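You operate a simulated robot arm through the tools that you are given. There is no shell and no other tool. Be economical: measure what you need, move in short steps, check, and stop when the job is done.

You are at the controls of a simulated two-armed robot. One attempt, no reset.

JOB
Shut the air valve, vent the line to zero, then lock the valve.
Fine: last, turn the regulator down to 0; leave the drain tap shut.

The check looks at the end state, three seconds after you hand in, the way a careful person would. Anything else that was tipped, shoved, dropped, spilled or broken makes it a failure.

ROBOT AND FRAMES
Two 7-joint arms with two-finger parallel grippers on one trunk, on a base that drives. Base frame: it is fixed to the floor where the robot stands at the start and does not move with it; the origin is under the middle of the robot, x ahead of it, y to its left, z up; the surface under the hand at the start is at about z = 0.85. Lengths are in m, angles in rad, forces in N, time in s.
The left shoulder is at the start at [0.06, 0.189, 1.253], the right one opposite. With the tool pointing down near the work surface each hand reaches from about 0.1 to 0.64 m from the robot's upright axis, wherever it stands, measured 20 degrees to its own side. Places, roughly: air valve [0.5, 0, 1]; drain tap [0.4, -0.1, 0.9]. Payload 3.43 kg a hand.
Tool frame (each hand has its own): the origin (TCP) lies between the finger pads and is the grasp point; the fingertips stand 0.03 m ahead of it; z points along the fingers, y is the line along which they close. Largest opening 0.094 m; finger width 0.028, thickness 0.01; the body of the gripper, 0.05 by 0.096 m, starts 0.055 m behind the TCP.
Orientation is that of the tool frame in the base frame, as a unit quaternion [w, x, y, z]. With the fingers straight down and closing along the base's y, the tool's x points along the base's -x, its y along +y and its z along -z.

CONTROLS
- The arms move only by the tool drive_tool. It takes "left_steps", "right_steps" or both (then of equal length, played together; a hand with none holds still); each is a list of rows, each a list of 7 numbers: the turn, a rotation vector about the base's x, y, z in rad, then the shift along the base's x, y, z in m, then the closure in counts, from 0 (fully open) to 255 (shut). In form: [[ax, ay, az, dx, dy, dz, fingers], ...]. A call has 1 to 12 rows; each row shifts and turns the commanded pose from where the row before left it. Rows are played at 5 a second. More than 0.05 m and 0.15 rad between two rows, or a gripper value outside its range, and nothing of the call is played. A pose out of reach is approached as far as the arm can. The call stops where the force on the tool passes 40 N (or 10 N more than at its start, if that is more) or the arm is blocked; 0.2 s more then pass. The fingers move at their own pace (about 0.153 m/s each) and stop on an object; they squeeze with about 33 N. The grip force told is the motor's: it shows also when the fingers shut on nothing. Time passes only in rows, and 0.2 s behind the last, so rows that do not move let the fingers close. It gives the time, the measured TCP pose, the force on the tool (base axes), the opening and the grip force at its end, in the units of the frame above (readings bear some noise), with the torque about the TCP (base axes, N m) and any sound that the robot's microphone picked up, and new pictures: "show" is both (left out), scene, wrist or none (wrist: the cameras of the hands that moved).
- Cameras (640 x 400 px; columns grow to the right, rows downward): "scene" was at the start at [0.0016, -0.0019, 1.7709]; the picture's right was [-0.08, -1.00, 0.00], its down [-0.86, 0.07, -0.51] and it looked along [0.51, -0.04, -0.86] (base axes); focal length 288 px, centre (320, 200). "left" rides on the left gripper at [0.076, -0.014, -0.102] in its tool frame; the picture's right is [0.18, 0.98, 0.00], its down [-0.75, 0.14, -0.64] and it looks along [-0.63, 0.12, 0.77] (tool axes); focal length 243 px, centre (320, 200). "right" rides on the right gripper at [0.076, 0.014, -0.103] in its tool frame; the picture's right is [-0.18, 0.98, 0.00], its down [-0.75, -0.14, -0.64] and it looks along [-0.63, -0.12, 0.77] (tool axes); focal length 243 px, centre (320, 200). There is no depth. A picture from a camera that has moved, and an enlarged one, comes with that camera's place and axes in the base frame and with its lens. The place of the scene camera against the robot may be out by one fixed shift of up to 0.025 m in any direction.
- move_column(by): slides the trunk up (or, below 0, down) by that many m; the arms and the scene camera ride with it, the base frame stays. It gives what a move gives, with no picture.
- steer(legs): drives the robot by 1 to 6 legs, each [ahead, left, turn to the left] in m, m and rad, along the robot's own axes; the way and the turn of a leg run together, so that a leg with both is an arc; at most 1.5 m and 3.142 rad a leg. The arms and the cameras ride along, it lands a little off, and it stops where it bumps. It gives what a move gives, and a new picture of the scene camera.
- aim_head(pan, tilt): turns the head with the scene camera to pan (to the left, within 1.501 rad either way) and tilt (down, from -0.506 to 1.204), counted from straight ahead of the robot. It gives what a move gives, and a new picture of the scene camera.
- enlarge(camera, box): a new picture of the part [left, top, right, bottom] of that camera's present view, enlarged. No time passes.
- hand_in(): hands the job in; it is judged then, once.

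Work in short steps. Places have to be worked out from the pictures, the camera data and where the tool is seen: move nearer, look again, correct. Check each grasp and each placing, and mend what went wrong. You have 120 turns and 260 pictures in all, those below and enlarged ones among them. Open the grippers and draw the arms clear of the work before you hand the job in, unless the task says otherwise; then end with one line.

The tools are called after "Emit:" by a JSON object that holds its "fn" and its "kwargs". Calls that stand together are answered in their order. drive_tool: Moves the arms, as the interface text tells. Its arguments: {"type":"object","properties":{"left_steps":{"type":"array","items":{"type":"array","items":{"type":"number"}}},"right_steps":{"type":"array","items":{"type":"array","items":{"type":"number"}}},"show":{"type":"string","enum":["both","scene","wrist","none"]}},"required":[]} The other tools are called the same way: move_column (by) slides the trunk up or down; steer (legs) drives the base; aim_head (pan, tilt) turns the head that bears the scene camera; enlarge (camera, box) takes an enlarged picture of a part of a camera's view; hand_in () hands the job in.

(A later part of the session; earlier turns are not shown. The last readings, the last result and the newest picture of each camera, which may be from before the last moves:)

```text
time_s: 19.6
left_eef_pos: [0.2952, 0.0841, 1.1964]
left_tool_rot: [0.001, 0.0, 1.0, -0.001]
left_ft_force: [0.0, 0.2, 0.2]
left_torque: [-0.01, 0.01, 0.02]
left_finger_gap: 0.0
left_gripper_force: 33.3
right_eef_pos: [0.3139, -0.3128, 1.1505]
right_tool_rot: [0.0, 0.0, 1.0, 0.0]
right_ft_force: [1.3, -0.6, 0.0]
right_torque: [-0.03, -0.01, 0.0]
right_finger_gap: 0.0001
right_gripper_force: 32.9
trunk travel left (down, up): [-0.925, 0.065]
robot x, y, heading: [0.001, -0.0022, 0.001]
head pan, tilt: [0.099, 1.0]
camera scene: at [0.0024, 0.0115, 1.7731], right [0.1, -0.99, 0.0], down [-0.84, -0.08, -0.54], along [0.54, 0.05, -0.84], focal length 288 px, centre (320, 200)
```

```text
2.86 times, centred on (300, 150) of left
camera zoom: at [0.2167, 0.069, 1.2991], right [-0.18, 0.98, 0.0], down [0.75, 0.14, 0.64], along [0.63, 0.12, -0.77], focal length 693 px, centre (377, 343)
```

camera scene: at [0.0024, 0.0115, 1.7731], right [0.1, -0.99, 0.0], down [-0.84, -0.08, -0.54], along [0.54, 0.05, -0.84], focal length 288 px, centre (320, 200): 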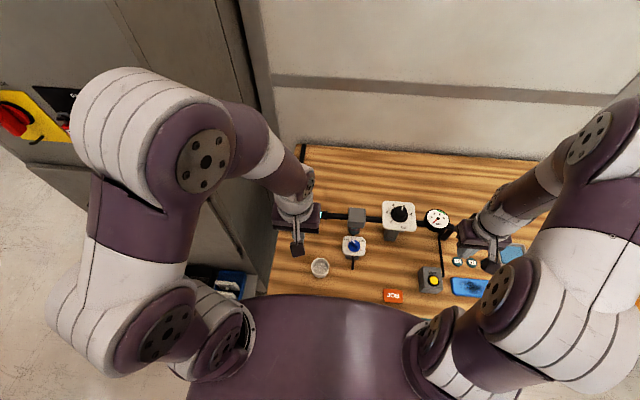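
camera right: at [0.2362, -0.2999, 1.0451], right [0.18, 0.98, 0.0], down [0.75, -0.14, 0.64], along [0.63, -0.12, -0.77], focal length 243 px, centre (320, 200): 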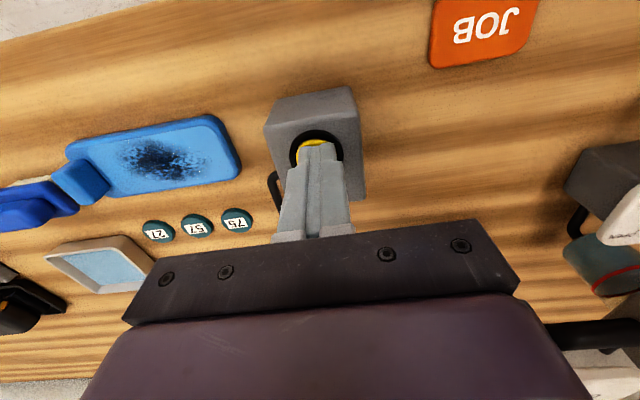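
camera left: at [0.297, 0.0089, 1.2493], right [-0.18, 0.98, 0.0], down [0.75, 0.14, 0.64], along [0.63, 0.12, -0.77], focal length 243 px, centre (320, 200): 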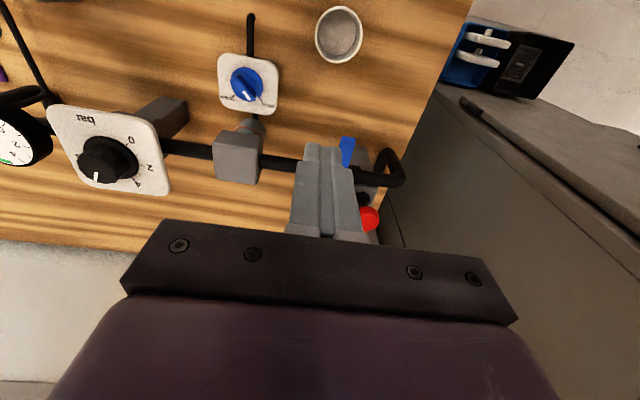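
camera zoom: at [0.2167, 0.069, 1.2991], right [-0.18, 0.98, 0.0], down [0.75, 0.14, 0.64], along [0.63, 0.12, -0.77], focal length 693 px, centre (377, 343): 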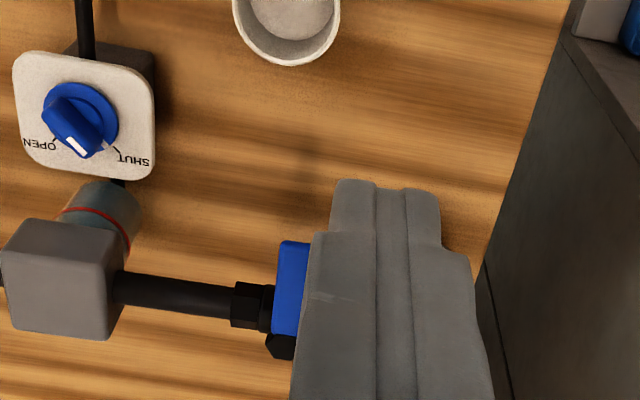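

Gauge stays at zero. Now I look at the drain tap mark, and bring the left hand over the red plunger.

Emit:
{"fn": "enlarge", "kwargs": {"camera": "scene", "box": [335, 230, 375, 260]}}

Emit:
{"fn": "drive_tool", "kwargs": {"left_steps": [[0, 0, 0, 0.04, 0.005, -0.015, 255], [0, 0, 0, 0.042, 0.005, -0.02, 255], [0, 0, 0, 0.042, 0.005, -0.02, 255], [0, 0, 0, 0.042, 0.005, -0.02, 255], [0, 0, 0, 0.042, 0.005, -0.02, 255], [0, 0, 0, 0, 0, 0, 255]], "show": "wrist"}}

Emit:
{"fn": "enlarge", "kwargs": {"camera": "left", "box": [230, 80, 430, 240]}}

Emit:
{"fn": "enlarge", "kwargs": {"camera": "scene", "box": [270, 150, 430, 260]}}

```text
13.33 times, centred on (355, 245) of scene
camera zoom: at [0.0024, 0.0115, 1.7731], right [0.1, -0.99, 0.0], down [-0.84, -0.08, -0.54], along [0.54, 0.05, -0.84], focal length 3833 px, centre (-147, -400)
```

zoom: 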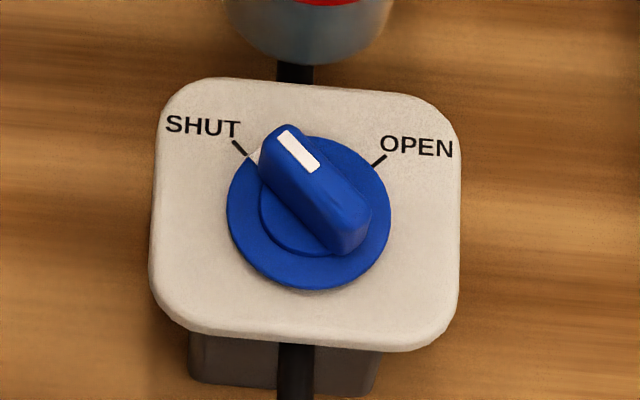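

```text
time_s: 21.0
left_eef_pos: [0.5035, 0.1092, 1.1016]
left_tool_rot: [0.001, 0.0, 1.0, 0.0]
left_ft_force: [1.1, 0.6, -0.3]
left_torque: [-0.02, 0.03, 0.01]
left_finger_gap: 0.0
left_gripper_force: 32.9
right_eef_pos: [0.3132, -0.3131, 1.1515]
right_tool_rot: [0.0, 0.0, 1.0, 0.0]
right_ft_force: [-0.4, 0.0, 0.1]
right_torque: [0.02, -0.02, 0.0]
right_finger_gap: 0.0
right_gripper_force: 33.2
trunk travel left (down, up): [-0.925, 0.065]
robot x, y, heading: [-0.0016, 0.0009, -0.001]
head pan, tilt: [0.099, 1.0]
camera left: at [0.4257, 0.0943, 1.204], right [-0.18, 0.98, 0.0], down [0.75, 0.14, 0.64], along [0.63, 0.12, -0.77], focal length 243 px, centre (320, 200)
```

left: 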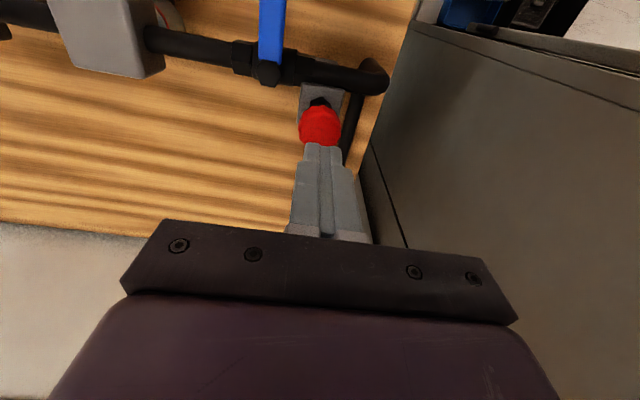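

```text
2.50 times, centred on (330, 160) of left
camera zoom: at [0.4257, 0.0943, 1.204], right [-0.18, 0.98, 0.0], down [0.75, 0.14, 0.64], along [0.63, 0.12, -0.77], focal length 606 px, centre (295, 300)
```

zoom: 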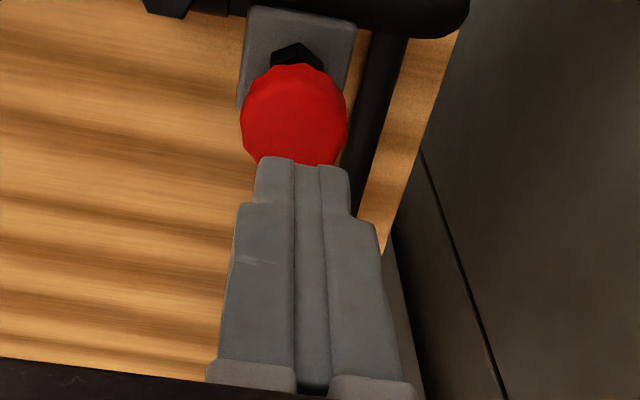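

```text
3.64 times, centred on (350, 205) of scene
camera zoom: at [0.002, 0.0104, 1.7732], right [0.1, -1.0, 0.0], down [-0.84, -0.08, -0.54], along [0.54, 0.05, -0.84], focal length 1045 px, centre (211, 182)
```

zoom: 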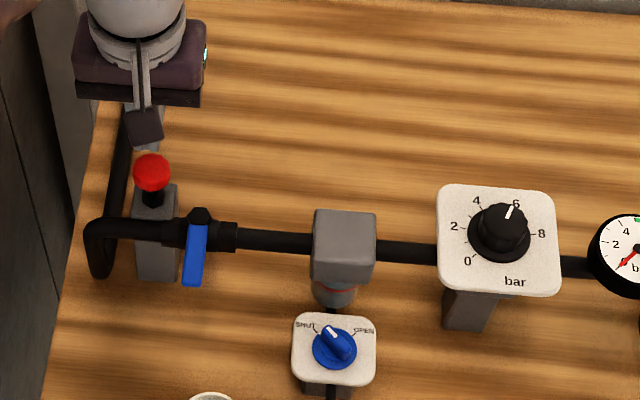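

Drain tap is shut, and the hand is centred over the plunger. I press down carefully.

Emit:
{"fn": "drive_tool", "kwargs": {"left_steps": [[0, 0, 0, 0, 0, -0.03, 255], [0, 0, 0, 0, 0, -0.01, 255], [0, 0, 0, 0, 0, -0.008, 255], [0, 0, 0, 0, 0, -0.006, 255], [0, 0, 0, 0, 0, -0.005, 255]], "show": "wrist"}}

Emit:
{"fn": "enlarge", "kwargs": {"camera": "scene", "box": [270, 150, 430, 260]}}

```text
time_s: 22.3
left_eef_pos: [0.503, 0.109, 1.0494]
left_tool_rot: [0.006, 0.0, 1.0, -0.001]
left_ft_force: [-13.1, 4.4, 26.5]
left_torque: [0.18, 0.75, -0.15]
left_finger_gap: 0.0
left_gripper_force: 33.1
right_eef_pos: [0.3104, -0.3136, 1.1518]
right_tool_rot: [0.002, -0.001, 1.0, 0.0]
right_ft_force: [1.2, 0.1, -0.6]
right_torque: [0.0, -0.03, 0.01]
right_finger_gap: 0.0001
right_gripper_force: 32.8
trunk travel left (down, up): [-0.925, 0.065]
robot x, y, heading: [0.0023, 0.0001, -0.004]
head pan, tilt: [0.099, 1.0]
stopped in row 5 (left hand): the force on the tool passed its limit at 44 N (the readings are from after the stop); the commanded pose is now the measured one
camera left: at [0.4238, 0.0935, 1.1505], right [-0.18, 0.98, 0.0], down [0.75, 0.14, 0.65], along [0.64, 0.12, -0.76], focal length 243 px, centre (320, 200)
```

left: 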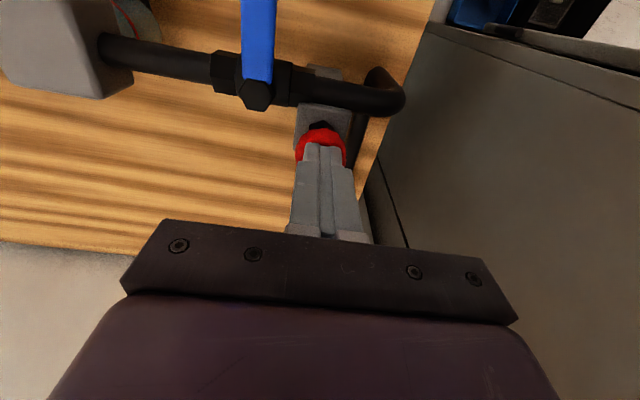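

```text
3.64 times, centred on (350, 205) of scene
camera zoom: at [-0.0036, 0.01, 1.7735], right [0.1, -0.99, 0.0], down [-0.84, -0.08, -0.54], along [0.54, 0.05, -0.84], focal length 1045 px, centre (211, 182)
```

zoom: 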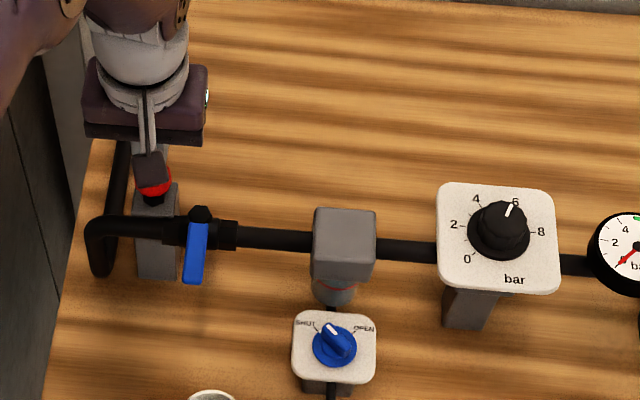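

The plunger doesn't move downward: it sits parked on a turn/pull detent. I rise, open the fingers partly and lower around the knob to grip it.

Emit:
{"fn": "drive_tool", "kwargs": {"left_steps": [[0, 0, 0, 0, 0, 0.025, 106], [0, 0, 0, 0, 0, 0.015, 106], [0, 0, 0, 0, 0, 0, 106]], "show": "wrist"}}

Emit:
{"fn": "enlarge", "kwargs": {"camera": "left", "box": [230, 80, 430, 240]}}

```text
time_s: 23.1
left_eef_pos: [0.5076, 0.1087, 1.0856]
left_tool_rot: [0.006, 0.0, 1.0, -0.001]
left_ft_force: [-0.7, 0.1, 0.1]
left_torque: [0.01, 0.02, -0.01]
left_finger_gap: 0.055
left_gripper_force: 0.0
right_eef_pos: [0.314, -0.3129, 1.1494]
right_tool_rot: [0.0, 0.0, 1.0, -0.001]
right_ft_force: [0.4, -0.3, -0.5]
right_torque: [-0.01, 0.06, 0.05]
right_finger_gap: 0.0
right_gripper_force: 32.9
trunk travel left (down, up): [-0.925, 0.065]
robot x, y, heading: [-0.0002, 0.0012, -0.003]
head pan, tilt: [0.099, 1.0]
camera left: at [0.4286, 0.0931, 1.1873], right [-0.18, 0.98, 0.0], down [0.75, 0.14, 0.65], along [0.64, 0.12, -0.76], focal length 243 px, centre (320, 200)
```

left: 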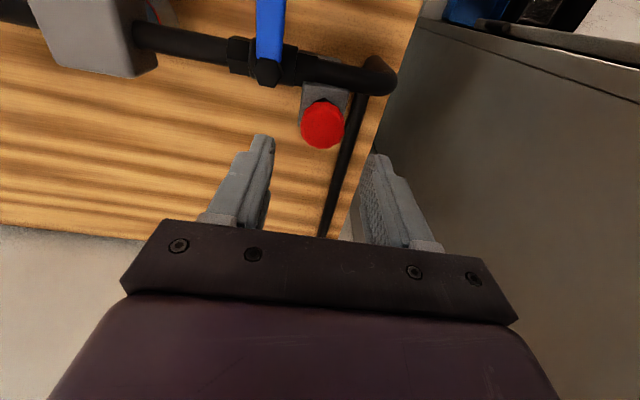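

```text
2.50 times, centred on (330, 160) of left
camera zoom: at [0.4286, 0.0931, 1.1873], right [-0.18, 0.98, 0.0], down [0.75, 0.14, 0.65], along [0.64, 0.12, -0.76], focal length 606 px, centre (295, 300)
```

zoom: 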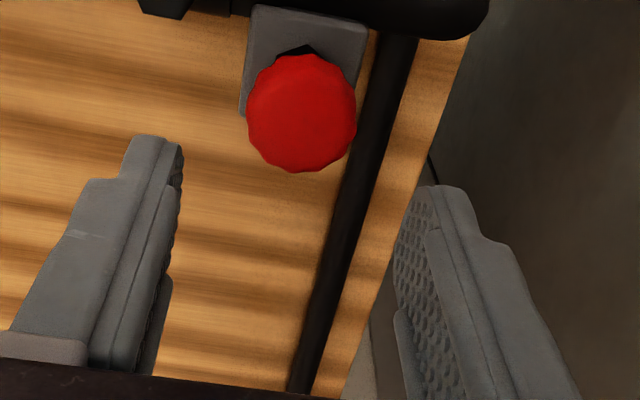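

Knob at about (0.501, 0.109, 1.018). I correct the slight tilt, descend to z≈1.016 and grip.

Emit:
{"fn": "drive_tool", "kwargs": {"left_steps": [[0, 0.012, 0, -0.006, 0, -0.03, 106], [0, 0, 0, 0, 0, -0.025, 106], [0, 0, 0, 0, 0, -0.014, 106], [0, 0, 0, 0, 0, 0, 255], [0, 0, 0, 0, 0, 0, 255]], "show": "wrist"}}

Emit:
{"fn": "enlarge", "kwargs": {"camera": "left", "box": [230, 60, 430, 240]}}

```text
time_s: 23.8
left_eef_pos: [0.5002, 0.1077, 1.028]
left_tool_rot: [-0.001, 0.001, 1.0, -0.001]
left_ft_force: [-9.4, 0.6, 15.7]
left_torque: [-0.56, 0.48, -0.37]
left_finger_gap: 0.055
left_gripper_force: 0.4
right_eef_pos: [0.3126, -0.3129, 1.1512]
right_tool_rot: [0.002, -0.001, 1.0, 0.0]
right_ft_force: [0.6, 0.3, -0.1]
right_torque: [0.0, 0.01, 0.01]
right_finger_gap: 0.0
right_gripper_force: 33.2
trunk travel left (down, up): [-0.925, 0.065]
robot x, y, heading: [-0.0041, 0.0003, -0.001]
head pan, tilt: [0.099, 1.0]
stopped in row 3 (left hand): the force on the tool passed its limit at 62 N (the readings are from after the stop); the commanded pose is now the measured one
camera left: at [0.422, 0.0937, 1.1316], right [-0.18, 0.98, 0.0], down [0.76, 0.14, 0.64], along [0.63, 0.12, -0.77], focal length 243 px, centre (320, 200)
```

left: 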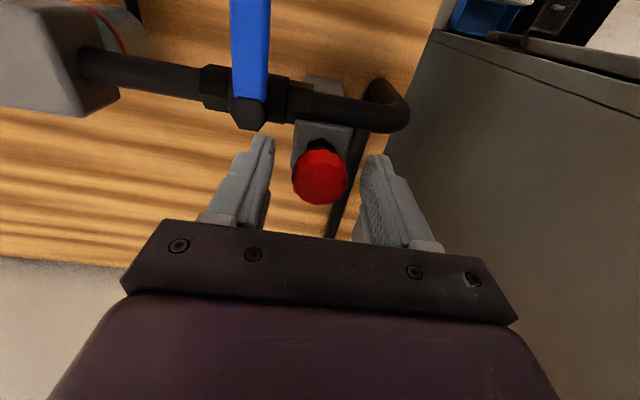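

```text
2.22 times, centred on (330, 150) of left
camera zoom: at [0.422, 0.0937, 1.1316], right [-0.18, 0.98, 0.0], down [0.76, 0.14, 0.64], along [0.63, 0.12, -0.77], focal length 539 px, centre (298, 311)
```

zoom: 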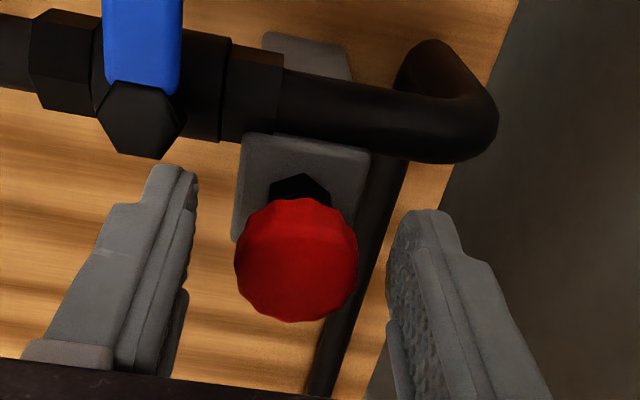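

A finger touched the lever hub, but the tips already are below the knob's rim (tips at 0.998, knob top 1.019). I rise 2 mm and just close on the knob.

Emit:
{"fn": "drive_tool", "kwargs": {"left_steps": [[0, 0, 0, 0.001, 0.001, 0.002, 106], [0, 0, 0, 0, 0, 0, 255], [0, 0, 0, 0, 0, 0, 255]], "show": "wrist"}}

Emit:
{"fn": "enlarge", "kwargs": {"camera": "left", "box": [230, 60, 430, 240]}}

```text
time_s: 24.6
left_eef_pos: [0.5024, 0.1092, 1.0294]
left_tool_rot: [-0.001, 0.0, 1.0, -0.001]
left_ft_force: [-1.3, 0.4, -0.4]
left_torque: [0.09, 0.52, 0.04]
left_finger_gap: 0.0326
left_gripper_force: 45.3
right_eef_pos: [0.3144, -0.3129, 1.1502]
right_tool_rot: [0.0, 0.001, 1.0, 0.0]
right_ft_force: [-0.7, 0.2, -0.4]
right_torque: [0.0, 0.03, 0.0]
right_finger_gap: 0.0002
right_gripper_force: 32.8
trunk travel left (down, up): [-0.925, 0.065]
robot x, y, heading: [-0.0011, 0.0009, 0.005]
head pan, tilt: [0.099, 1.0]
camera left: at [0.4251, 0.0947, 1.132], right [-0.18, 0.98, 0.0], down [0.76, 0.14, 0.64], along [0.63, 0.12, -0.77], focal length 243 px, centre (320, 200)
```

left: 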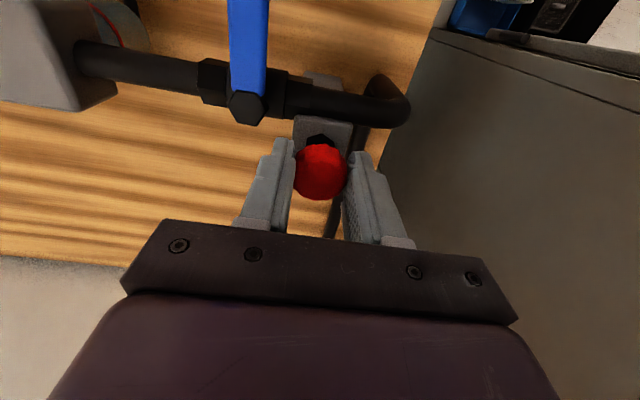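

```text
2.22 times, centred on (330, 150) of left
camera zoom: at [0.4251, 0.0947, 1.132], right [-0.18, 0.98, 0.0], down [0.76, 0.14, 0.64], along [0.63, 0.12, -0.77], focal length 539 px, centre (298, 311)
```

zoom: 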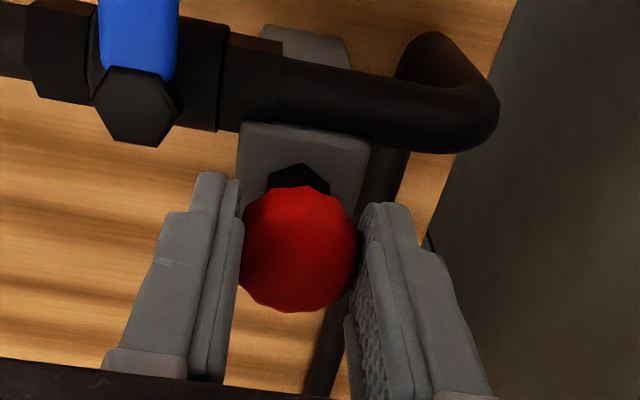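

Gripped, gap 0.0326. I test a small lift to feel for a spring.

Emit:
{"fn": "drive_tool", "kwargs": {"left_steps": [[0, 0, 0, 0, 0, 0.003, 255], [0, 0, 0, 0, 0, 0, 255]], "show": "none"}}

```text
time_s: 25.2
left_eef_pos: [0.5024, 0.1099, 1.0328]
left_tool_rot: [-0.001, 0.002, 1.0, -0.001]
left_ft_force: [-2.4, -0.1, -3.7]
left_torque: [0.04, -0.22, -0.01]
left_finger_gap: 0.0325
left_gripper_force: 44.7
right_eef_pos: [0.3148, -0.3131, 1.1501]
right_tool_rot: [0.0, 0.0, 1.0, 0.0]
right_ft_force: [0.3, 0.5, -0.1]
right_torque: [0.0, 0.01, 0.01]
right_finger_gap: 0.0
right_gripper_force: 33.0
trunk travel left (down, up): [-0.925, 0.065]
robot x, y, heading: [0.0033, 0.0002, -0.0]
head pan, tilt: [0.099, 1.0]
```

It lifted 3 mm with a light spring pull. I lift a bit more and look.

Emit:
{"fn": "drive_tool", "kwargs": {"left_steps": [[0, 0, 0, 0, 0, 0.003, 255], [0, 0, 0, 0, 0, 0.003, 255]], "show": "none"}}

Emit:
{"fn": "enlarge", "kwargs": {"camera": "left", "box": [230, 60, 430, 240]}}

Emit:
{"fn": "enlarge", "kwargs": {"camera": "scene", "box": [270, 150, 350, 230]}}

```text
time_s: 25.8
left_eef_pos: [0.502, 0.109, 1.0387]
left_tool_rot: [-0.002, 0.001, 1.0, -0.001]
left_ft_force: [0.0, 0.9, 2.7]
left_torque: [0.1, 0.85, -0.02]
left_finger_gap: 0.0327
left_gripper_force: 44.7
right_eef_pos: [0.3146, -0.3139, 1.15]
right_tool_rot: [0.0, 0.001, 1.0, 0.0]
right_ft_force: [0.6, 0.6, 0.1]
right_torque: [0.02, -0.01, 0.01]
right_finger_gap: 0.0
right_gripper_force: 33.1
trunk travel left (down, up): [-0.925, 0.065]
robot x, y, heading: [0.0003, 0.0018, 0.002]
head pan, tilt: [0.099, 1.0]
```

```text
2.22 times, centred on (330, 150) of left
camera zoom: at [0.4251, 0.0947, 1.1414], right [-0.18, 0.98, 0.0], down [0.76, 0.14, 0.64], along [0.63, 0.12, -0.77], focal length 539 px, centre (298, 311)
```

zoom: 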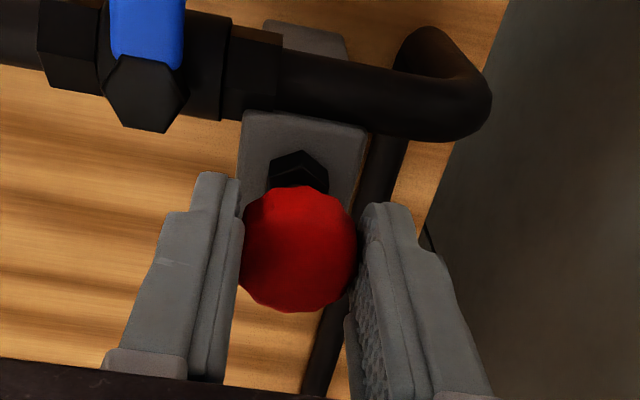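

```text
5.00 times, centred on (310, 190) of scene
camera zoom: at [0.0033, 0.0107, 1.7733], right [0.1, -0.99, 0.0], down [-0.84, -0.08, -0.54], along [0.54, 0.05, -0.84], focal length 1437 px, centre (370, 250)
```

zoom: 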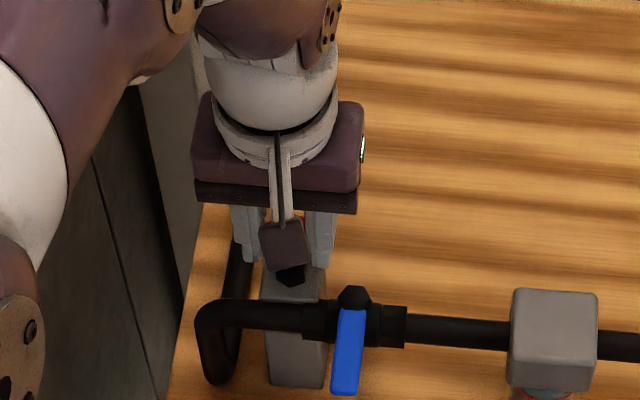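

The knob rises with the hand, so it's a pull-and-turn index plunger. While lifted, I turn it clockwise a little and feel.

Emit:
{"fn": "drive_tool", "kwargs": {"left_steps": [[0, 0, -0.1, 0, 0, 0, 255], [0, 0, -0.1, 0, 0, 0, 255], [0, 0, -0.1, 0, 0, 0, 255]], "show": "none"}}

Emit:
{"fn": "enlarge", "kwargs": {"camera": "left", "box": [230, 60, 430, 240]}}

```text
time_s: 26.6
left_eef_pos: [0.5021, 0.1097, 1.0371]
left_tool_rot: [-0.002, 0.151, 0.989, -0.002]
left_ft_force: [-0.4, 5.0, 3.5]
left_torque: [0.11, -0.05, 0.86]
left_finger_gap: 0.0329
left_gripper_force: 45.1
right_eef_pos: [0.3146, -0.313, 1.1507]
right_tool_rot: [0.0, -0.001, 1.0, 0.001]
right_ft_force: [0.6, 0.2, 0.1]
right_torque: [0.01, 0.0, 0.0]
right_finger_gap: 0.0003
right_gripper_force: 33.0
trunk travel left (down, up): [-0.925, 0.065]
robot x, y, heading: [-0.0027, 0.0006, -0.0]
head pan, tilt: [0.099, 1.0]
```

```text
2.22 times, centred on (330, 150) of left
camera zoom: at [0.4242, 0.119, 1.1414], right [0.12, 0.99, 0.0], down [0.76, -0.09, 0.64], along [0.64, -0.08, -0.77], focal length 539 px, centre (298, 311)
```

zoom: 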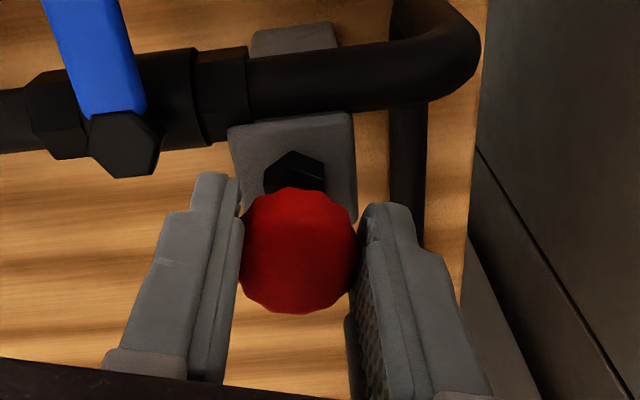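

There is 0.86 Nm of resistance clockwise. I turn back and try counter-clockwise.

Emit:
{"fn": "drive_tool", "kwargs": {"left_steps": [[0, 0, 0.1, 0, 0, 0, 255], [0, 0, 0.1, 0, 0, 0, 255], [0, 0, 0.1, 0, 0, 0, 255], [0, 0, 0.1, 0, 0, 0, 255], [0, 0, 0.1, 0, 0, 0, 255]], "show": "none"}}

Emit:
{"fn": "enlarge", "kwargs": {"camera": "left", "box": [230, 60, 430, 240]}}

```text
time_s: 27.8
left_eef_pos: [0.5025, 0.1088, 1.0387]
left_tool_rot: [-0.002, -0.099, 0.995, 0.0]
left_ft_force: [-1.0, -2.8, 2.0]
left_torque: [0.06, 0.11, -0.73]
left_finger_gap: 0.0321
left_gripper_force: 44.8
right_eef_pos: [0.3148, -0.3138, 1.1503]
right_tool_rot: [0.0, 0.0, 1.0, 0.001]
right_ft_force: [0.3, -0.2, -0.3]
right_torque: [-0.01, -0.02, -0.02]
right_finger_gap: 0.0
right_gripper_force: 33.2
trunk travel left (down, up): [-0.925, 0.065]
robot x, y, heading: [0.0019, 0.0012, 0.001]
head pan, tilt: [0.099, 1.0]
```

```text
2.22 times, centred on (330, 150) of left
camera zoom: at [0.429, 0.079, 1.1414], right [-0.37, 0.93, 0.0], down [0.71, 0.29, 0.64], along [0.59, 0.24, -0.77], focal length 539 px, centre (298, 311)
```

zoom: 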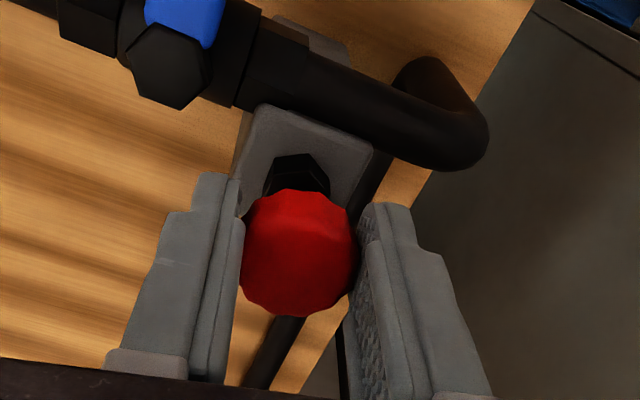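

The knob slips both ways at this height. I bring the yaw back to zero and lift further to find its upper stop.

Emit:
{"fn": "drive_tool", "kwargs": {"left_steps": [[0, 0, -0.1, 0, 0, 0, 255], [0, 0, -0.1, 0, 0, 0, 255], [0, 0, 0, 0, 0, 0.003, 255], [0, 0, 0, 0, 0, 0.003, 255]], "show": "none"}}

Emit:
{"fn": "enlarge", "kwargs": {"camera": "left", "box": [230, 60, 430, 240]}}

```text
time_s: 28.8
left_eef_pos: [0.5029, 0.1084, 1.0403]
left_tool_rot: [-0.006, 0.002, 1.0, 0.0]
left_ft_force: [0.7, -2.6, -30.9]
left_torque: [0.0, -0.6, -0.26]
left_finger_gap: 0.0326
left_gripper_force: 45.5
right_eef_pos: [0.3172, -0.3137, 1.1491]
right_tool_rot: [-0.002, 0.0, 1.0, 0.0]
right_ft_force: [-0.1, -0.6, 0.4]
right_torque: [-0.02, -0.02, -0.02]
right_finger_gap: 0.0001
right_gripper_force: 32.9
trunk travel left (down, up): [-0.925, 0.065]
robot x, y, heading: [0.0004, 0.0022, 0.005]
head pan, tilt: [0.099, 1.0]
```

```text
2.22 times, centred on (330, 150) of left
camera zoom: at [0.4262, 0.0947, 1.144], right [-0.18, 0.98, 0.0], down [0.76, 0.14, 0.63], along [0.62, 0.12, -0.77], focal length 539 px, centre (298, 311)
```

zoom: 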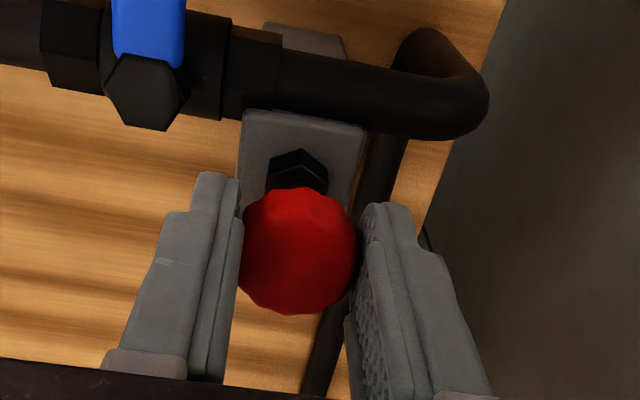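

The upper stop is at about z 1.040, 10 mm above rest. I relax to ~1 mm below it and turn there, clockwise first.

Emit:
{"fn": "drive_tool", "kwargs": {"left_steps": [[0, 0, 0, 0, 0, -0.003, 255], [0, 0, -0.12, 0, 0, 0, 255], [0, 0, -0.12, 0, 0, 0, 255], [0, 0, -0.12, 0, 0, 0, 255], [0, 0, 0, 0, 0, 0, 255]], "show": "none"}}

Emit:
{"fn": "enlarge", "kwargs": {"camera": "left", "box": [230, 60, 430, 240]}}

```text
time_s: 30.0
left_eef_pos: [0.504, 0.1093, 1.0415]
left_tool_rot: [-0.001, 0.181, 0.984, -0.001]
left_ft_force: [1.1, 3.0, -4.0]
left_torque: [0.03, 0.1, 0.39]
left_finger_gap: 0.0326
left_gripper_force: 44.5
right_eef_pos: [0.3154, -0.3121, 1.1504]
right_tool_rot: [0.0, 0.0, 1.0, 0.0]
right_ft_force: [0.2, 0.4, 0.4]
right_torque: [0.01, -0.03, -0.01]
right_finger_gap: 0.0
right_gripper_force: 33.3
trunk travel left (down, up): [-0.925, 0.065]
robot x, y, heading: [0.0019, -0.0021, -0.006]
head pan, tilt: [0.099, 1.0]
```

```text
2.22 times, centred on (330, 150) of left
camera zoom: at [0.4266, 0.1232, 1.1446], right [0.18, 0.98, 0.0], down [0.76, -0.14, 0.64], along [0.63, -0.12, -0.77], focal length 539 px, centre (298, 311)
```

zoom: 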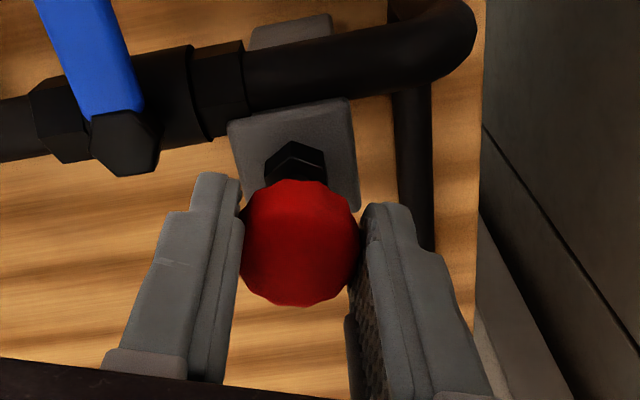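

Torque is lower now (0.39 Nm). I continue the clockwise turn to about 90° while lifted.

Emit:
{"fn": "drive_tool", "kwargs": {"left_steps": [[0, 0, -0.14, 0, 0, 0, 255], [0, 0, -0.14, 0, 0, 0, 255], [0, 0, -0.14, 0, 0, 0, 255], [0, 0, -0.14, 0, 0, 0, 255]], "show": "none"}}

Emit:
{"fn": "enlarge", "kwargs": {"camera": "left", "box": [230, 60, 430, 240]}}

```text
time_s: 31.0
left_eef_pos: [0.5049, 0.1116, 1.041]
left_tool_rot: [-0.001, 0.446, 0.895, -0.002]
left_ft_force: [6.1, 11.5, 1.3]
left_torque: [0.3, -0.11, 0.43]
left_finger_gap: 0.0323
left_gripper_force: 44.5
right_eef_pos: [0.316, -0.3122, 1.1497]
right_tool_rot: [-0.001, -0.001, 1.0, -0.001]
right_ft_force: [-0.7, -1.1, 0.1]
right_torque: [0.03, -0.01, -0.01]
right_finger_gap: 0.0002
right_gripper_force: 32.7
trunk travel left (down, up): [-0.925, 0.065]
robot x, y, heading: [-0.0014, 0.0016, 0.001]
head pan, tilt: [0.099, 1.0]
```

```text
2.22 times, centred on (330, 150) of left
camera zoom: at [0.4459, 0.1624, 1.1441], right [0.67, 0.74, 0.0], down [0.57, -0.52, 0.64], along [0.47, -0.43, -0.77], focal length 539 px, centre (298, 311)
```

zoom: 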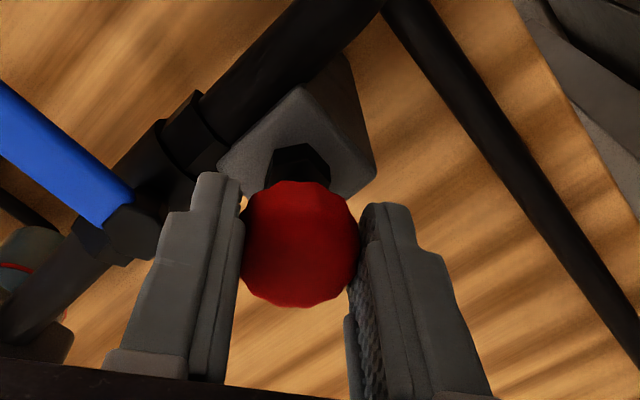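

Yaw is now -0.92 rad. I correct the sideways drift slightly and continue to -1.57.

Emit:
{"fn": "drive_tool", "kwargs": {"left_steps": [[0, 0, -0.13, -0.001, -0.0015, 0, 255], [0, 0, -0.13, -0.001, -0.001, 0, 255], [0, 0, -0.13, 0, 0, 0, 255], [0, 0, -0.13, 0, 0, 0, 255], [0, 0, -0.13, 0, 0, 0, 255]], "show": "none"}}

Emit:
{"fn": "enlarge", "kwargs": {"camera": "left", "box": [230, 60, 430, 240]}}

```text
time_s: 32.2
left_eef_pos: [0.5065, 0.1091, 1.0407]
left_tool_rot: [-0.001, 0.709, 0.705, 0.0]
left_ft_force: [26.0, 14.4, 4.2]
left_torque: [0.06, -0.6, 0.66]
left_finger_gap: 0.0326
left_gripper_force: 45.0
right_eef_pos: [0.3184, -0.3125, 1.1505]
right_tool_rot: [-0.002, 0.001, 1.0, -0.001]
right_ft_force: [0.1, -0.9, 0.4]
right_torque: [-0.02, 0.02, 0.02]
right_finger_gap: 0.0001
right_gripper_force: 32.9
trunk travel left (down, up): [-0.925, 0.065]
robot x, y, heading: [0.001, 0.0013, 0.001]
head pan, tilt: [0.099, 1.0]
```

```text
2.22 times, centred on (330, 150) of left
camera zoom: at [0.4905, 0.1837, 1.143], right [0.98, 0.18, 0.0], down [0.14, -0.75, 0.64], along [0.11, -0.63, -0.77], focal length 539 px, centre (298, 311)
```

zoom: 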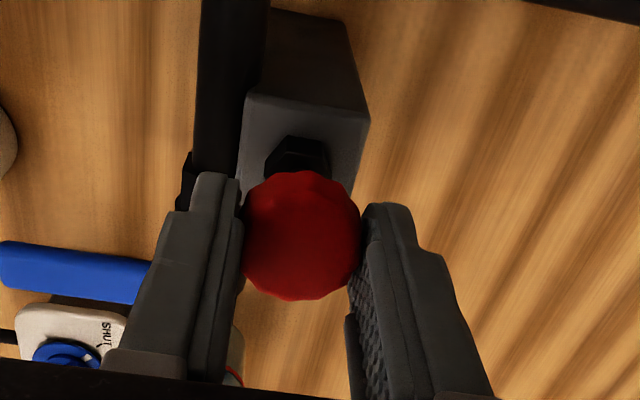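

Turned a quarter. I relieve the sideways load (-x 4 mm), then lower to see whether the pin now goes below its old rest height.

Emit:
{"fn": "drive_tool", "kwargs": {"left_steps": [[0, 0, 0, -0.004, -0.001, 0, 255], [0, 0, 0, 0, 0, -0.004, 255], [0, 0, 0, 0, 0, -0.004, 255], [0, 0, 0, 0, 0, -0.004, 255]], "show": "none"}}

```text
time_s: 32.7
left_eef_pos: [0.5058, 0.1076, 1.0415]
left_tool_rot: [0.003, 0.708, 0.706, 0.004]
left_ft_force: [20.1, 12.3, -14.3]
left_torque: [0.48, -0.5, 0.09]
left_finger_gap: 0.0327
left_gripper_force: 45.1
right_eef_pos: [0.3178, -0.3127, 1.149]
right_tool_rot: [-0.002, -0.001, 1.0, -0.001]
right_ft_force: [-0.5, -0.6, -0.8]
right_torque: [0.02, -0.04, 0.03]
right_finger_gap: 0.0001
right_gripper_force: 32.8
trunk travel left (down, up): [-0.925, 0.065]
robot x, y, heading: [0.0026, -0.0044, 0.002]
head pan, tilt: [0.099, 1.0]
stopped in row 2 (left hand): the force on the tool passed its limit at 41 N (the readings are from after the stop); the commanded pose is now the measured one
```

The reaction force pushes +x,+y, so I should have moved the other way. I hold a moment and move +x 2 mm, then read.

Emit:
{"fn": "drive_tool", "kwargs": {"left_steps": [[0, 0, 0, 0.002, 0.001, 0, 255], [0, 0, 0, 0, 0, 0, 255]], "show": "none"}}

Emit:
{"fn": "enlarge", "kwargs": {"camera": "left", "box": [230, 60, 430, 240]}}

```text
time_s: 33.3
left_eef_pos: [0.5051, 0.1087, 1.0403]
left_tool_rot: [0.001, 0.708, 0.706, 0.001]
left_ft_force: [13.0, 6.9, -13.1]
left_torque: [-0.32, -0.37, 0.22]
left_finger_gap: 0.0325
left_gripper_force: 45.3
right_eef_pos: [0.3175, -0.3122, 1.1494]
right_tool_rot: [-0.002, 0.0, 1.0, 0.0]
right_ft_force: [0.2, 0.3, -0.1]
right_torque: [0.01, -0.02, 0.02]
right_finger_gap: 0.0002
right_gripper_force: 33.0
trunk travel left (down, up): [-0.925, 0.065]
robot x, y, heading: [0.0018, -0.002, -0.003]
head pan, tilt: [0.099, 1.0]
```

```text
2.22 times, centred on (330, 150) of left
camera zoom: at [0.4898, 0.1836, 1.1438], right [0.98, 0.18, 0.0], down [0.14, -0.75, 0.64], along [0.12, -0.63, -0.77], focal length 539 px, centre (298, 311)
```

zoom: 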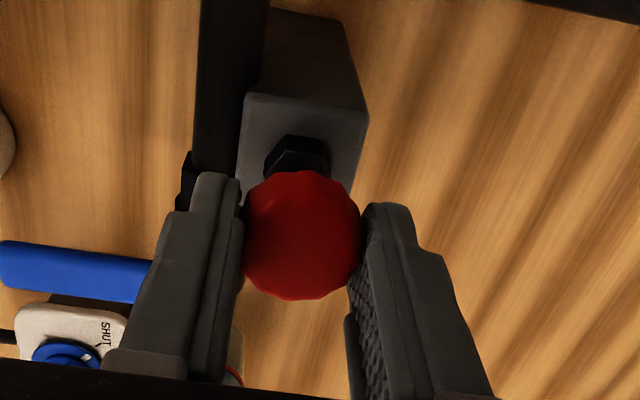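

Emit:
{"fn": "drive_tool", "kwargs": {"left_steps": [[0, 0, 0, 0.002, 0.001, -0.003, 255], [0, 0, 0, 0, 0, -0.003, 255], [0, 0, 0, 0, 0, -0.003, 255], [0, 0, 0, 0, 0, -0.003, 255]], "show": "none"}}

Emit:
{"fn": "enlarge", "kwargs": {"camera": "left", "box": [230, 60, 430, 240]}}

```text
time_s: 34.3
left_eef_pos: [0.505, 0.1078, 1.0296]
left_tool_rot: [0.0, 0.709, 0.706, 0.002]
left_ft_force: [8.6, 1.4, -4.0]
left_torque: [-0.44, -0.22, -0.05]
left_finger_gap: 0.0326
left_gripper_force: 45.2
right_eef_pos: [0.3164, -0.3141, 1.1509]
right_tool_rot: [0.0, 0.0, 1.0, -0.001]
right_ft_force: [0.4, 0.1, 0.1]
right_torque: [-0.01, 0.02, -0.01]
right_finger_gap: 0.0
right_gripper_force: 33.1
trunk travel left (down, up): [-0.925, 0.065]
robot x, y, heading: [0.004, -0.0025, -0.001]
head pan, tilt: [0.099, 1.0]
```

```text
2.22 times, centred on (330, 150) of left
camera zoom: at [0.4897, 0.1835, 1.1327], right [0.98, 0.18, 0.0], down [0.13, -0.76, 0.64], along [0.12, -0.63, -0.77], focal length 539 px, centre (298, 311)
```

zoom: 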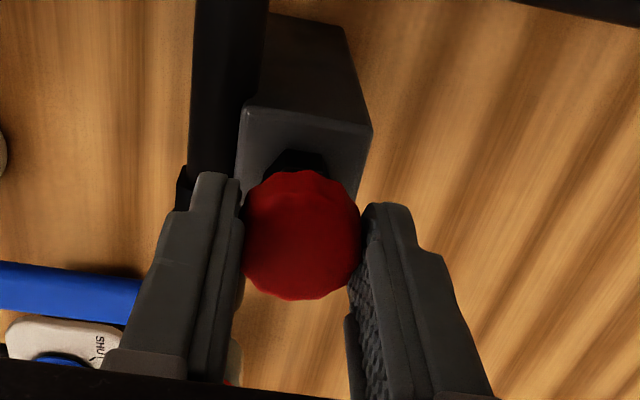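

Back at the old rest height with no upward resistance (-4 N, spring still pulling). I continue down.

Emit:
{"fn": "drive_tool", "kwargs": {"left_steps": [[0, 0, 0, 0.001, 0, -0.003, 255], [0, 0, 0, 0, 0, -0.003, 255]], "show": "none"}}

Emit:
{"fn": "enlarge", "kwargs": {"camera": "left", "box": [230, 60, 430, 240]}}

```text
time_s: 34.9
left_eef_pos: [0.5058, 0.1082, 1.0291]
left_tool_rot: [0.004, 0.709, 0.705, 0.006]
left_ft_force: [3.7, 6.9, 30.8]
left_torque: [0.69, 0.22, -0.01]
left_finger_gap: 0.0325
left_gripper_force: 45.1
right_eef_pos: [0.3124, -0.3124, 1.1516]
right_tool_rot: [0.0, -0.001, 1.0, 0.0]
right_ft_force: [-0.2, -0.5, 0.2]
right_torque: [-0.01, 0.01, -0.03]
right_finger_gap: 0.0
right_gripper_force: 33.5
trunk travel left (down, up): [-0.925, 0.065]
robot x, y, heading: [-0.0001, 0.0006, 0.0]
head pan, tilt: [0.099, 1.0]
```

```text
2.22 times, centred on (330, 150) of left
camera zoom: at [0.4885, 0.1835, 1.1311], right [0.98, 0.18, 0.01], down [0.13, -0.76, 0.64], along [0.13, -0.63, -0.77], focal length 539 px, centre (298, 311)
```

zoom: 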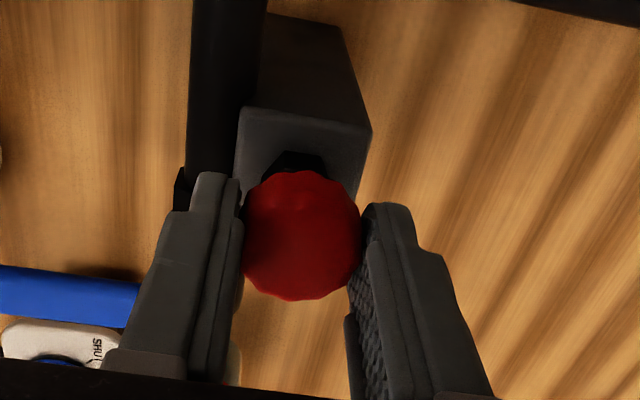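

It stops at the same height. The readings while lifted showed almost no steady spring, so perhaps it has two stable heights. I lift it to the top again and release to see whether it stays.

Emit:
{"fn": "drive_tool", "kwargs": {"left_steps": [[0, 0, 0, 0, 0, 0.006, 255], [0, 0, 0, 0, 0, 0.003, 255], [0, 0, 0, 0, 0, 0.003, 255], [0, 0, 0, 0, 0, 0.002, 255]], "show": "none"}}

Emit:
{"fn": "drive_tool", "kwargs": {"left_steps": [[0, 0, 0, 0, 0, 0, 130], [0, 0, 0, 0, 0, 0, 130]], "show": "none"}}

Emit:
{"fn": "enlarge", "kwargs": {"camera": "left", "box": [230, 60, 430, 240]}}

```text
time_s: 35.9
left_eef_pos: [0.5052, 0.1078, 1.0402]
left_tool_rot: [0.001, 0.709, 0.705, 0.003]
left_ft_force: [2.6, 2.3, 2.2]
left_torque: [0.41, 0.4, 0.01]
left_finger_gap: 0.0326
left_gripper_force: 44.7
right_eef_pos: [0.3154, -0.3137, 1.1497]
right_tool_rot: [0.0, 0.0, 1.0, 0.0]
right_ft_force: [0.4, -0.8, 0.2]
right_torque: [0.02, 0.0, -0.02]
right_finger_gap: 0.0002
right_gripper_force: 32.9
trunk travel left (down, up): [-0.925, 0.065]
robot x, y, heading: [0.001, -0.004, -0.001]
head pan, tilt: [0.099, 1.0]
```

```text
time_s: 36.5
left_eef_pos: [0.5049, 0.1079, 1.038]
left_tool_rot: [0.001, 0.709, 0.705, 0.004]
left_ft_force: [-0.2, -0.5, -0.4]
left_torque: [0.01, 0.02, -0.04]
left_finger_gap: 0.0464
left_gripper_force: 0.1
right_eef_pos: [0.3146, -0.3141, 1.15]
right_tool_rot: [0.0, 0.0, 1.0, 0.0]
right_ft_force: [0.6, -0.4, 0.3]
right_torque: [0.0, 0.01, -0.04]
right_finger_gap: 0.0001
right_gripper_force: 33.1
trunk travel left (down, up): [-0.925, 0.065]
robot x, y, heading: [0.0034, -0.0002, 0.001]
head pan, tilt: [0.099, 1.0]
```

```text
2.22 times, centred on (330, 150) of left
camera zoom: at [0.4894, 0.1831, 1.1415], right [0.98, 0.18, 0.01], down [0.13, -0.76, 0.64], along [0.12, -0.63, -0.77], focal length 539 px, centre (298, 311)
```

zoom: 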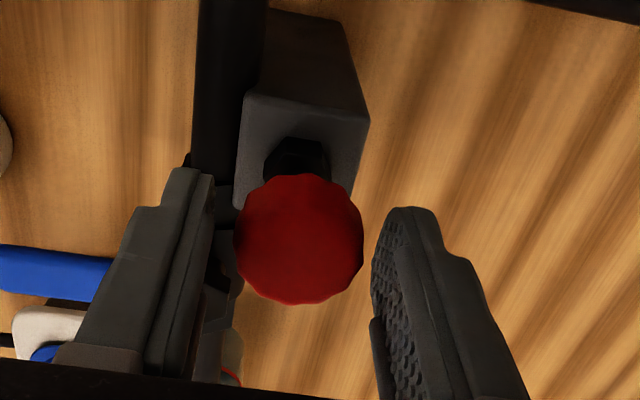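

The knob stays up at z≈1.021 (1.010 when down), so it has two stable heights. Now I test which one locks: I rise, turn the hand back, and look.

Emit:
{"fn": "drive_tool", "kwargs": {"left_steps": [[0, 0, 0, 0, 0, 0.035, 130], [0, 0, 0, 0, 0, 0.035, 130], [0, 0, 0.145, -0.03, 0.005, 0, 130], [0, 0, 0.145, -0.03, 0, 0, 255], [0, 0, 0.145, -0.03, 0, 0, 255], [0, 0, 0.145, -0.02, 0, 0, 255], [0, 0, 0.145, 0, 0, 0, 255], [0, 0, 0.145, 0, 0, 0, 255], [0, 0, 0.145, 0, 0, 0, 255], [0, 0, 0.145, 0, 0, 0, 255], [0, 0, 0.145, 0, 0, 0, 255], [0, 0, 0.145, 0, 0, 0, 255]], "show": "wrist"}}

Emit:
{"fn": "enlarge", "kwargs": {"camera": "left", "box": [240, 60, 440, 220]}}

Emit:
{"fn": "enlarge", "kwargs": {"camera": "scene", "box": [270, 150, 350, 230]}}

```text
time_s: 39.1
left_eef_pos: [0.3942, 0.1141, 1.1084]
left_tool_rot: [-0.002, 0.062, 0.998, 0.003]
left_ft_force: [0.5, 0.0, 0.2]
left_torque: [-0.01, 0.01, 0.0]
left_finger_gap: 0.0001
left_gripper_force: 33.1
right_eef_pos: [0.3145, -0.3129, 1.1499]
right_tool_rot: [0.001, 0.0, 1.0, 0.0]
right_ft_force: [-0.1, -0.4, 0.0]
right_torque: [-0.01, -0.01, 0.02]
right_finger_gap: 0.0002
right_gripper_force: 33.6
trunk travel left (down, up): [-0.925, 0.065]
robot x, y, heading: [0.0003, -0.0031, 0.003]
head pan, tilt: [0.099, 1.0]
camera left: at [0.3167, 0.1068, 1.2119], right [-0.06, 1.0, 0.01], down [0.77, 0.04, 0.64], along [0.64, 0.05, -0.77], focal length 243 px, centre (320, 200)
```

left: 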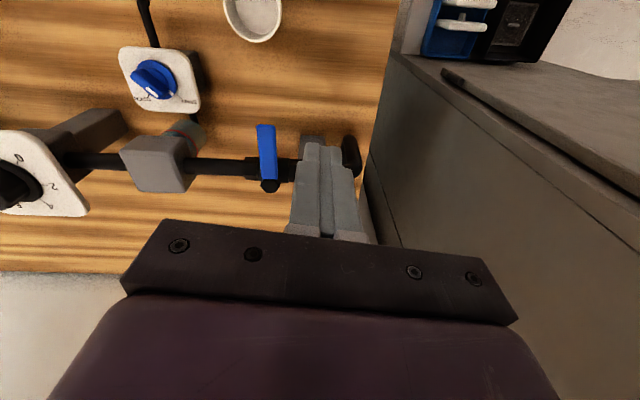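

```text
2.50 times, centred on (340, 140) of left
camera zoom: at [0.3167, 0.1068, 1.2119], right [-0.06, 1.0, 0.01], down [0.77, 0.04, 0.64], along [0.64, 0.05, -0.77], focal length 606 px, centre (270, 350)
```

zoom: 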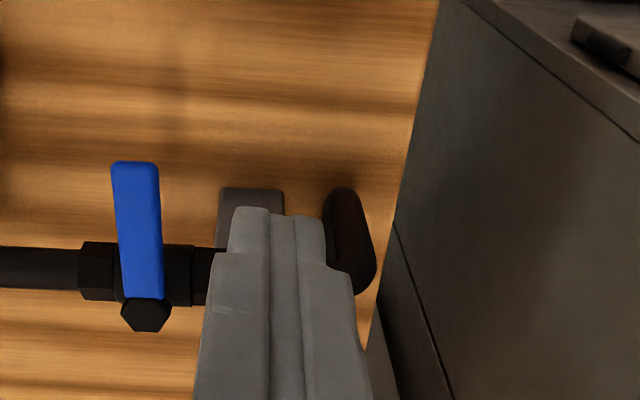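

```text
5.00 times, centred on (310, 190) of scene
camera zoom: at [0.0036, 0.0106, 1.7732], right [0.1, -0.99, 0.0], down [-0.84, -0.08, -0.54], along [0.54, 0.05, -0.84], focal length 1437 px, centre (370, 250)
```

zoom: 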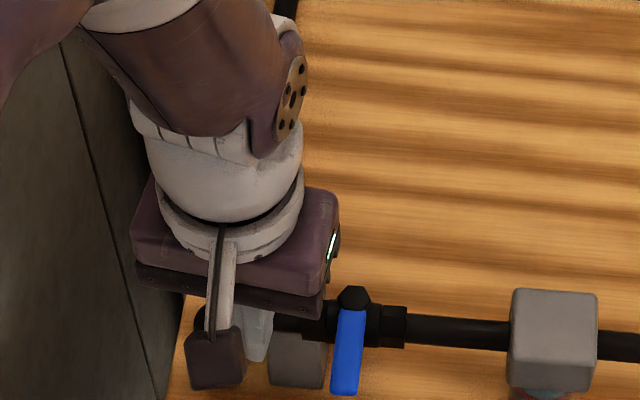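

The hand covers the knob. I go down on the +y side of the lever tip for a gentle test push.

Emit:
{"fn": "drive_tool", "kwargs": {"left_steps": [[0, 0, 0.124, 0.03, -0.014, -0.02, 255], [0, 0, 0, 0, 0, -0.04, 255], [0, 0, 0, 0, 0, -0.03, 255]], "show": "none"}}

Emit:
{"fn": "enlarge", "kwargs": {"camera": "left", "box": [200, 40, 440, 240]}}

Emit:
{"fn": "enlarge", "kwargs": {"camera": "scene", "box": [270, 150, 350, 230]}}

```text
time_s: 39.9
left_eef_pos: [0.4228, 0.1, 1.0198]
left_tool_rot: [-0.001, 0.0, 1.0, 0.003]
left_ft_force: [0.2, -0.1, 0.0]
left_torque: [0.0, -0.01, 0.04]
left_finger_gap: 0.0
left_gripper_force: 33.1
right_eef_pos: [0.3149, -0.3129, 1.1502]
right_tool_rot: [0.0, -0.001, 1.0, 0.0]
right_ft_force: [0.2, -0.2, 0.5]
right_torque: [0.03, 0.01, 0.04]
right_finger_gap: 0.0
right_gripper_force: 33.4
trunk travel left (down, up): [-0.925, 0.065]
robot x, y, heading: [-0.0015, -0.0004, 0.003]
head pan, tilt: [0.099, 1.0]
```

```text
2.00 times, centred on (320, 140) of left
camera zoom: at [0.347, 0.0838, 1.1215], right [-0.18, 0.98, 0.01], down [0.76, 0.14, 0.64], along [0.63, 0.12, -0.77], focal length 485 px, centre (320, 320)
```

zoom: 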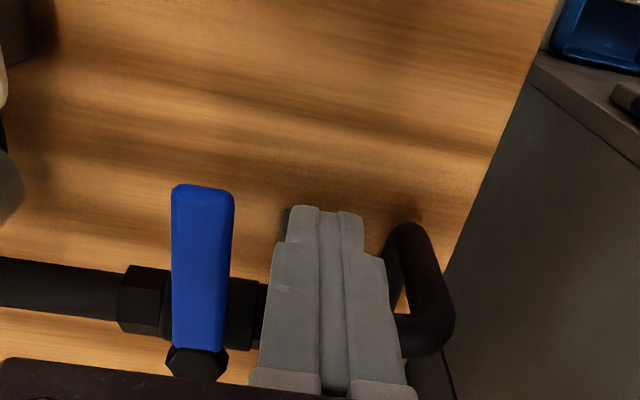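

```text
5.00 times, centred on (310, 190) of scene
camera zoom: at [0.0035, 0.011, 1.7732], right [0.1, -0.99, 0.0], down [-0.84, -0.08, -0.54], along [0.54, 0.05, -0.84], focal length 1437 px, centre (370, 250)
```

zoom: 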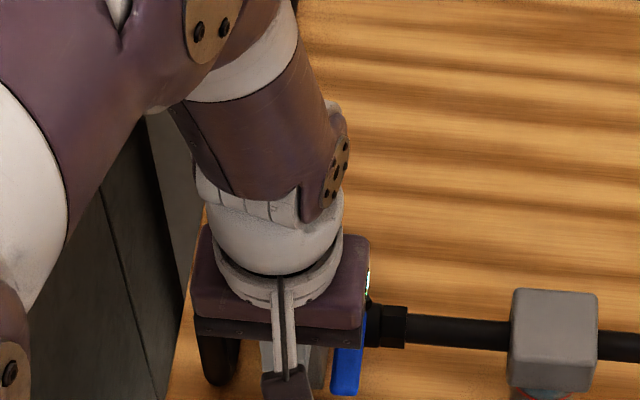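

Gentle push in -y, small steps, watching the reading.

Emit:
{"fn": "drive_tool", "kwargs": {"left_steps": [[0, 0, 0, 0, -0.008, 0, 255], [0, 0, 0, 0, -0.005, 0, 255], [0, 0, 0, 0, -0.003, 0, 255]], "show": "none"}}

Emit:
{"fn": "enlarge", "kwargs": {"camera": "left", "box": [200, 40, 440, 240]}}

```text
time_s: 40.7
left_eef_pos: [0.4252, 0.0831, 1.0193]
left_tool_rot: [-0.001, 0.001, 1.0, 0.004]
left_ft_force: [-0.5, 0.0, 0.8]
left_torque: [0.0, 0.01, 0.01]
left_finger_gap: 0.0001
left_gripper_force: 33.0
right_eef_pos: [0.3155, -0.3128, 1.1507]
right_tool_rot: [0.0, 0.0, 1.0, -0.001]
right_ft_force: [-0.1, 0.6, -0.3]
right_torque: [0.01, 0.02, 0.0]
right_finger_gap: 0.0
right_gripper_force: 32.5
trunk travel left (down, up): [-0.925, 0.065]
robot x, y, heading: [-0.0002, -0.0005, 0.001]
head pan, tilt: [0.099, 1.0]
```

```text
2.00 times, centred on (320, 140) of left
camera zoom: at [0.3479, 0.067, 1.1218], right [-0.18, 0.98, 0.01], down [0.76, 0.14, 0.64], along [0.63, 0.12, -0.77], focal length 485 px, centre (320, 320)
```

zoom: 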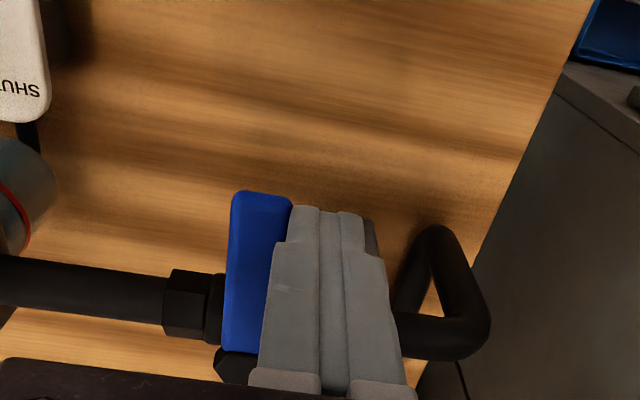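

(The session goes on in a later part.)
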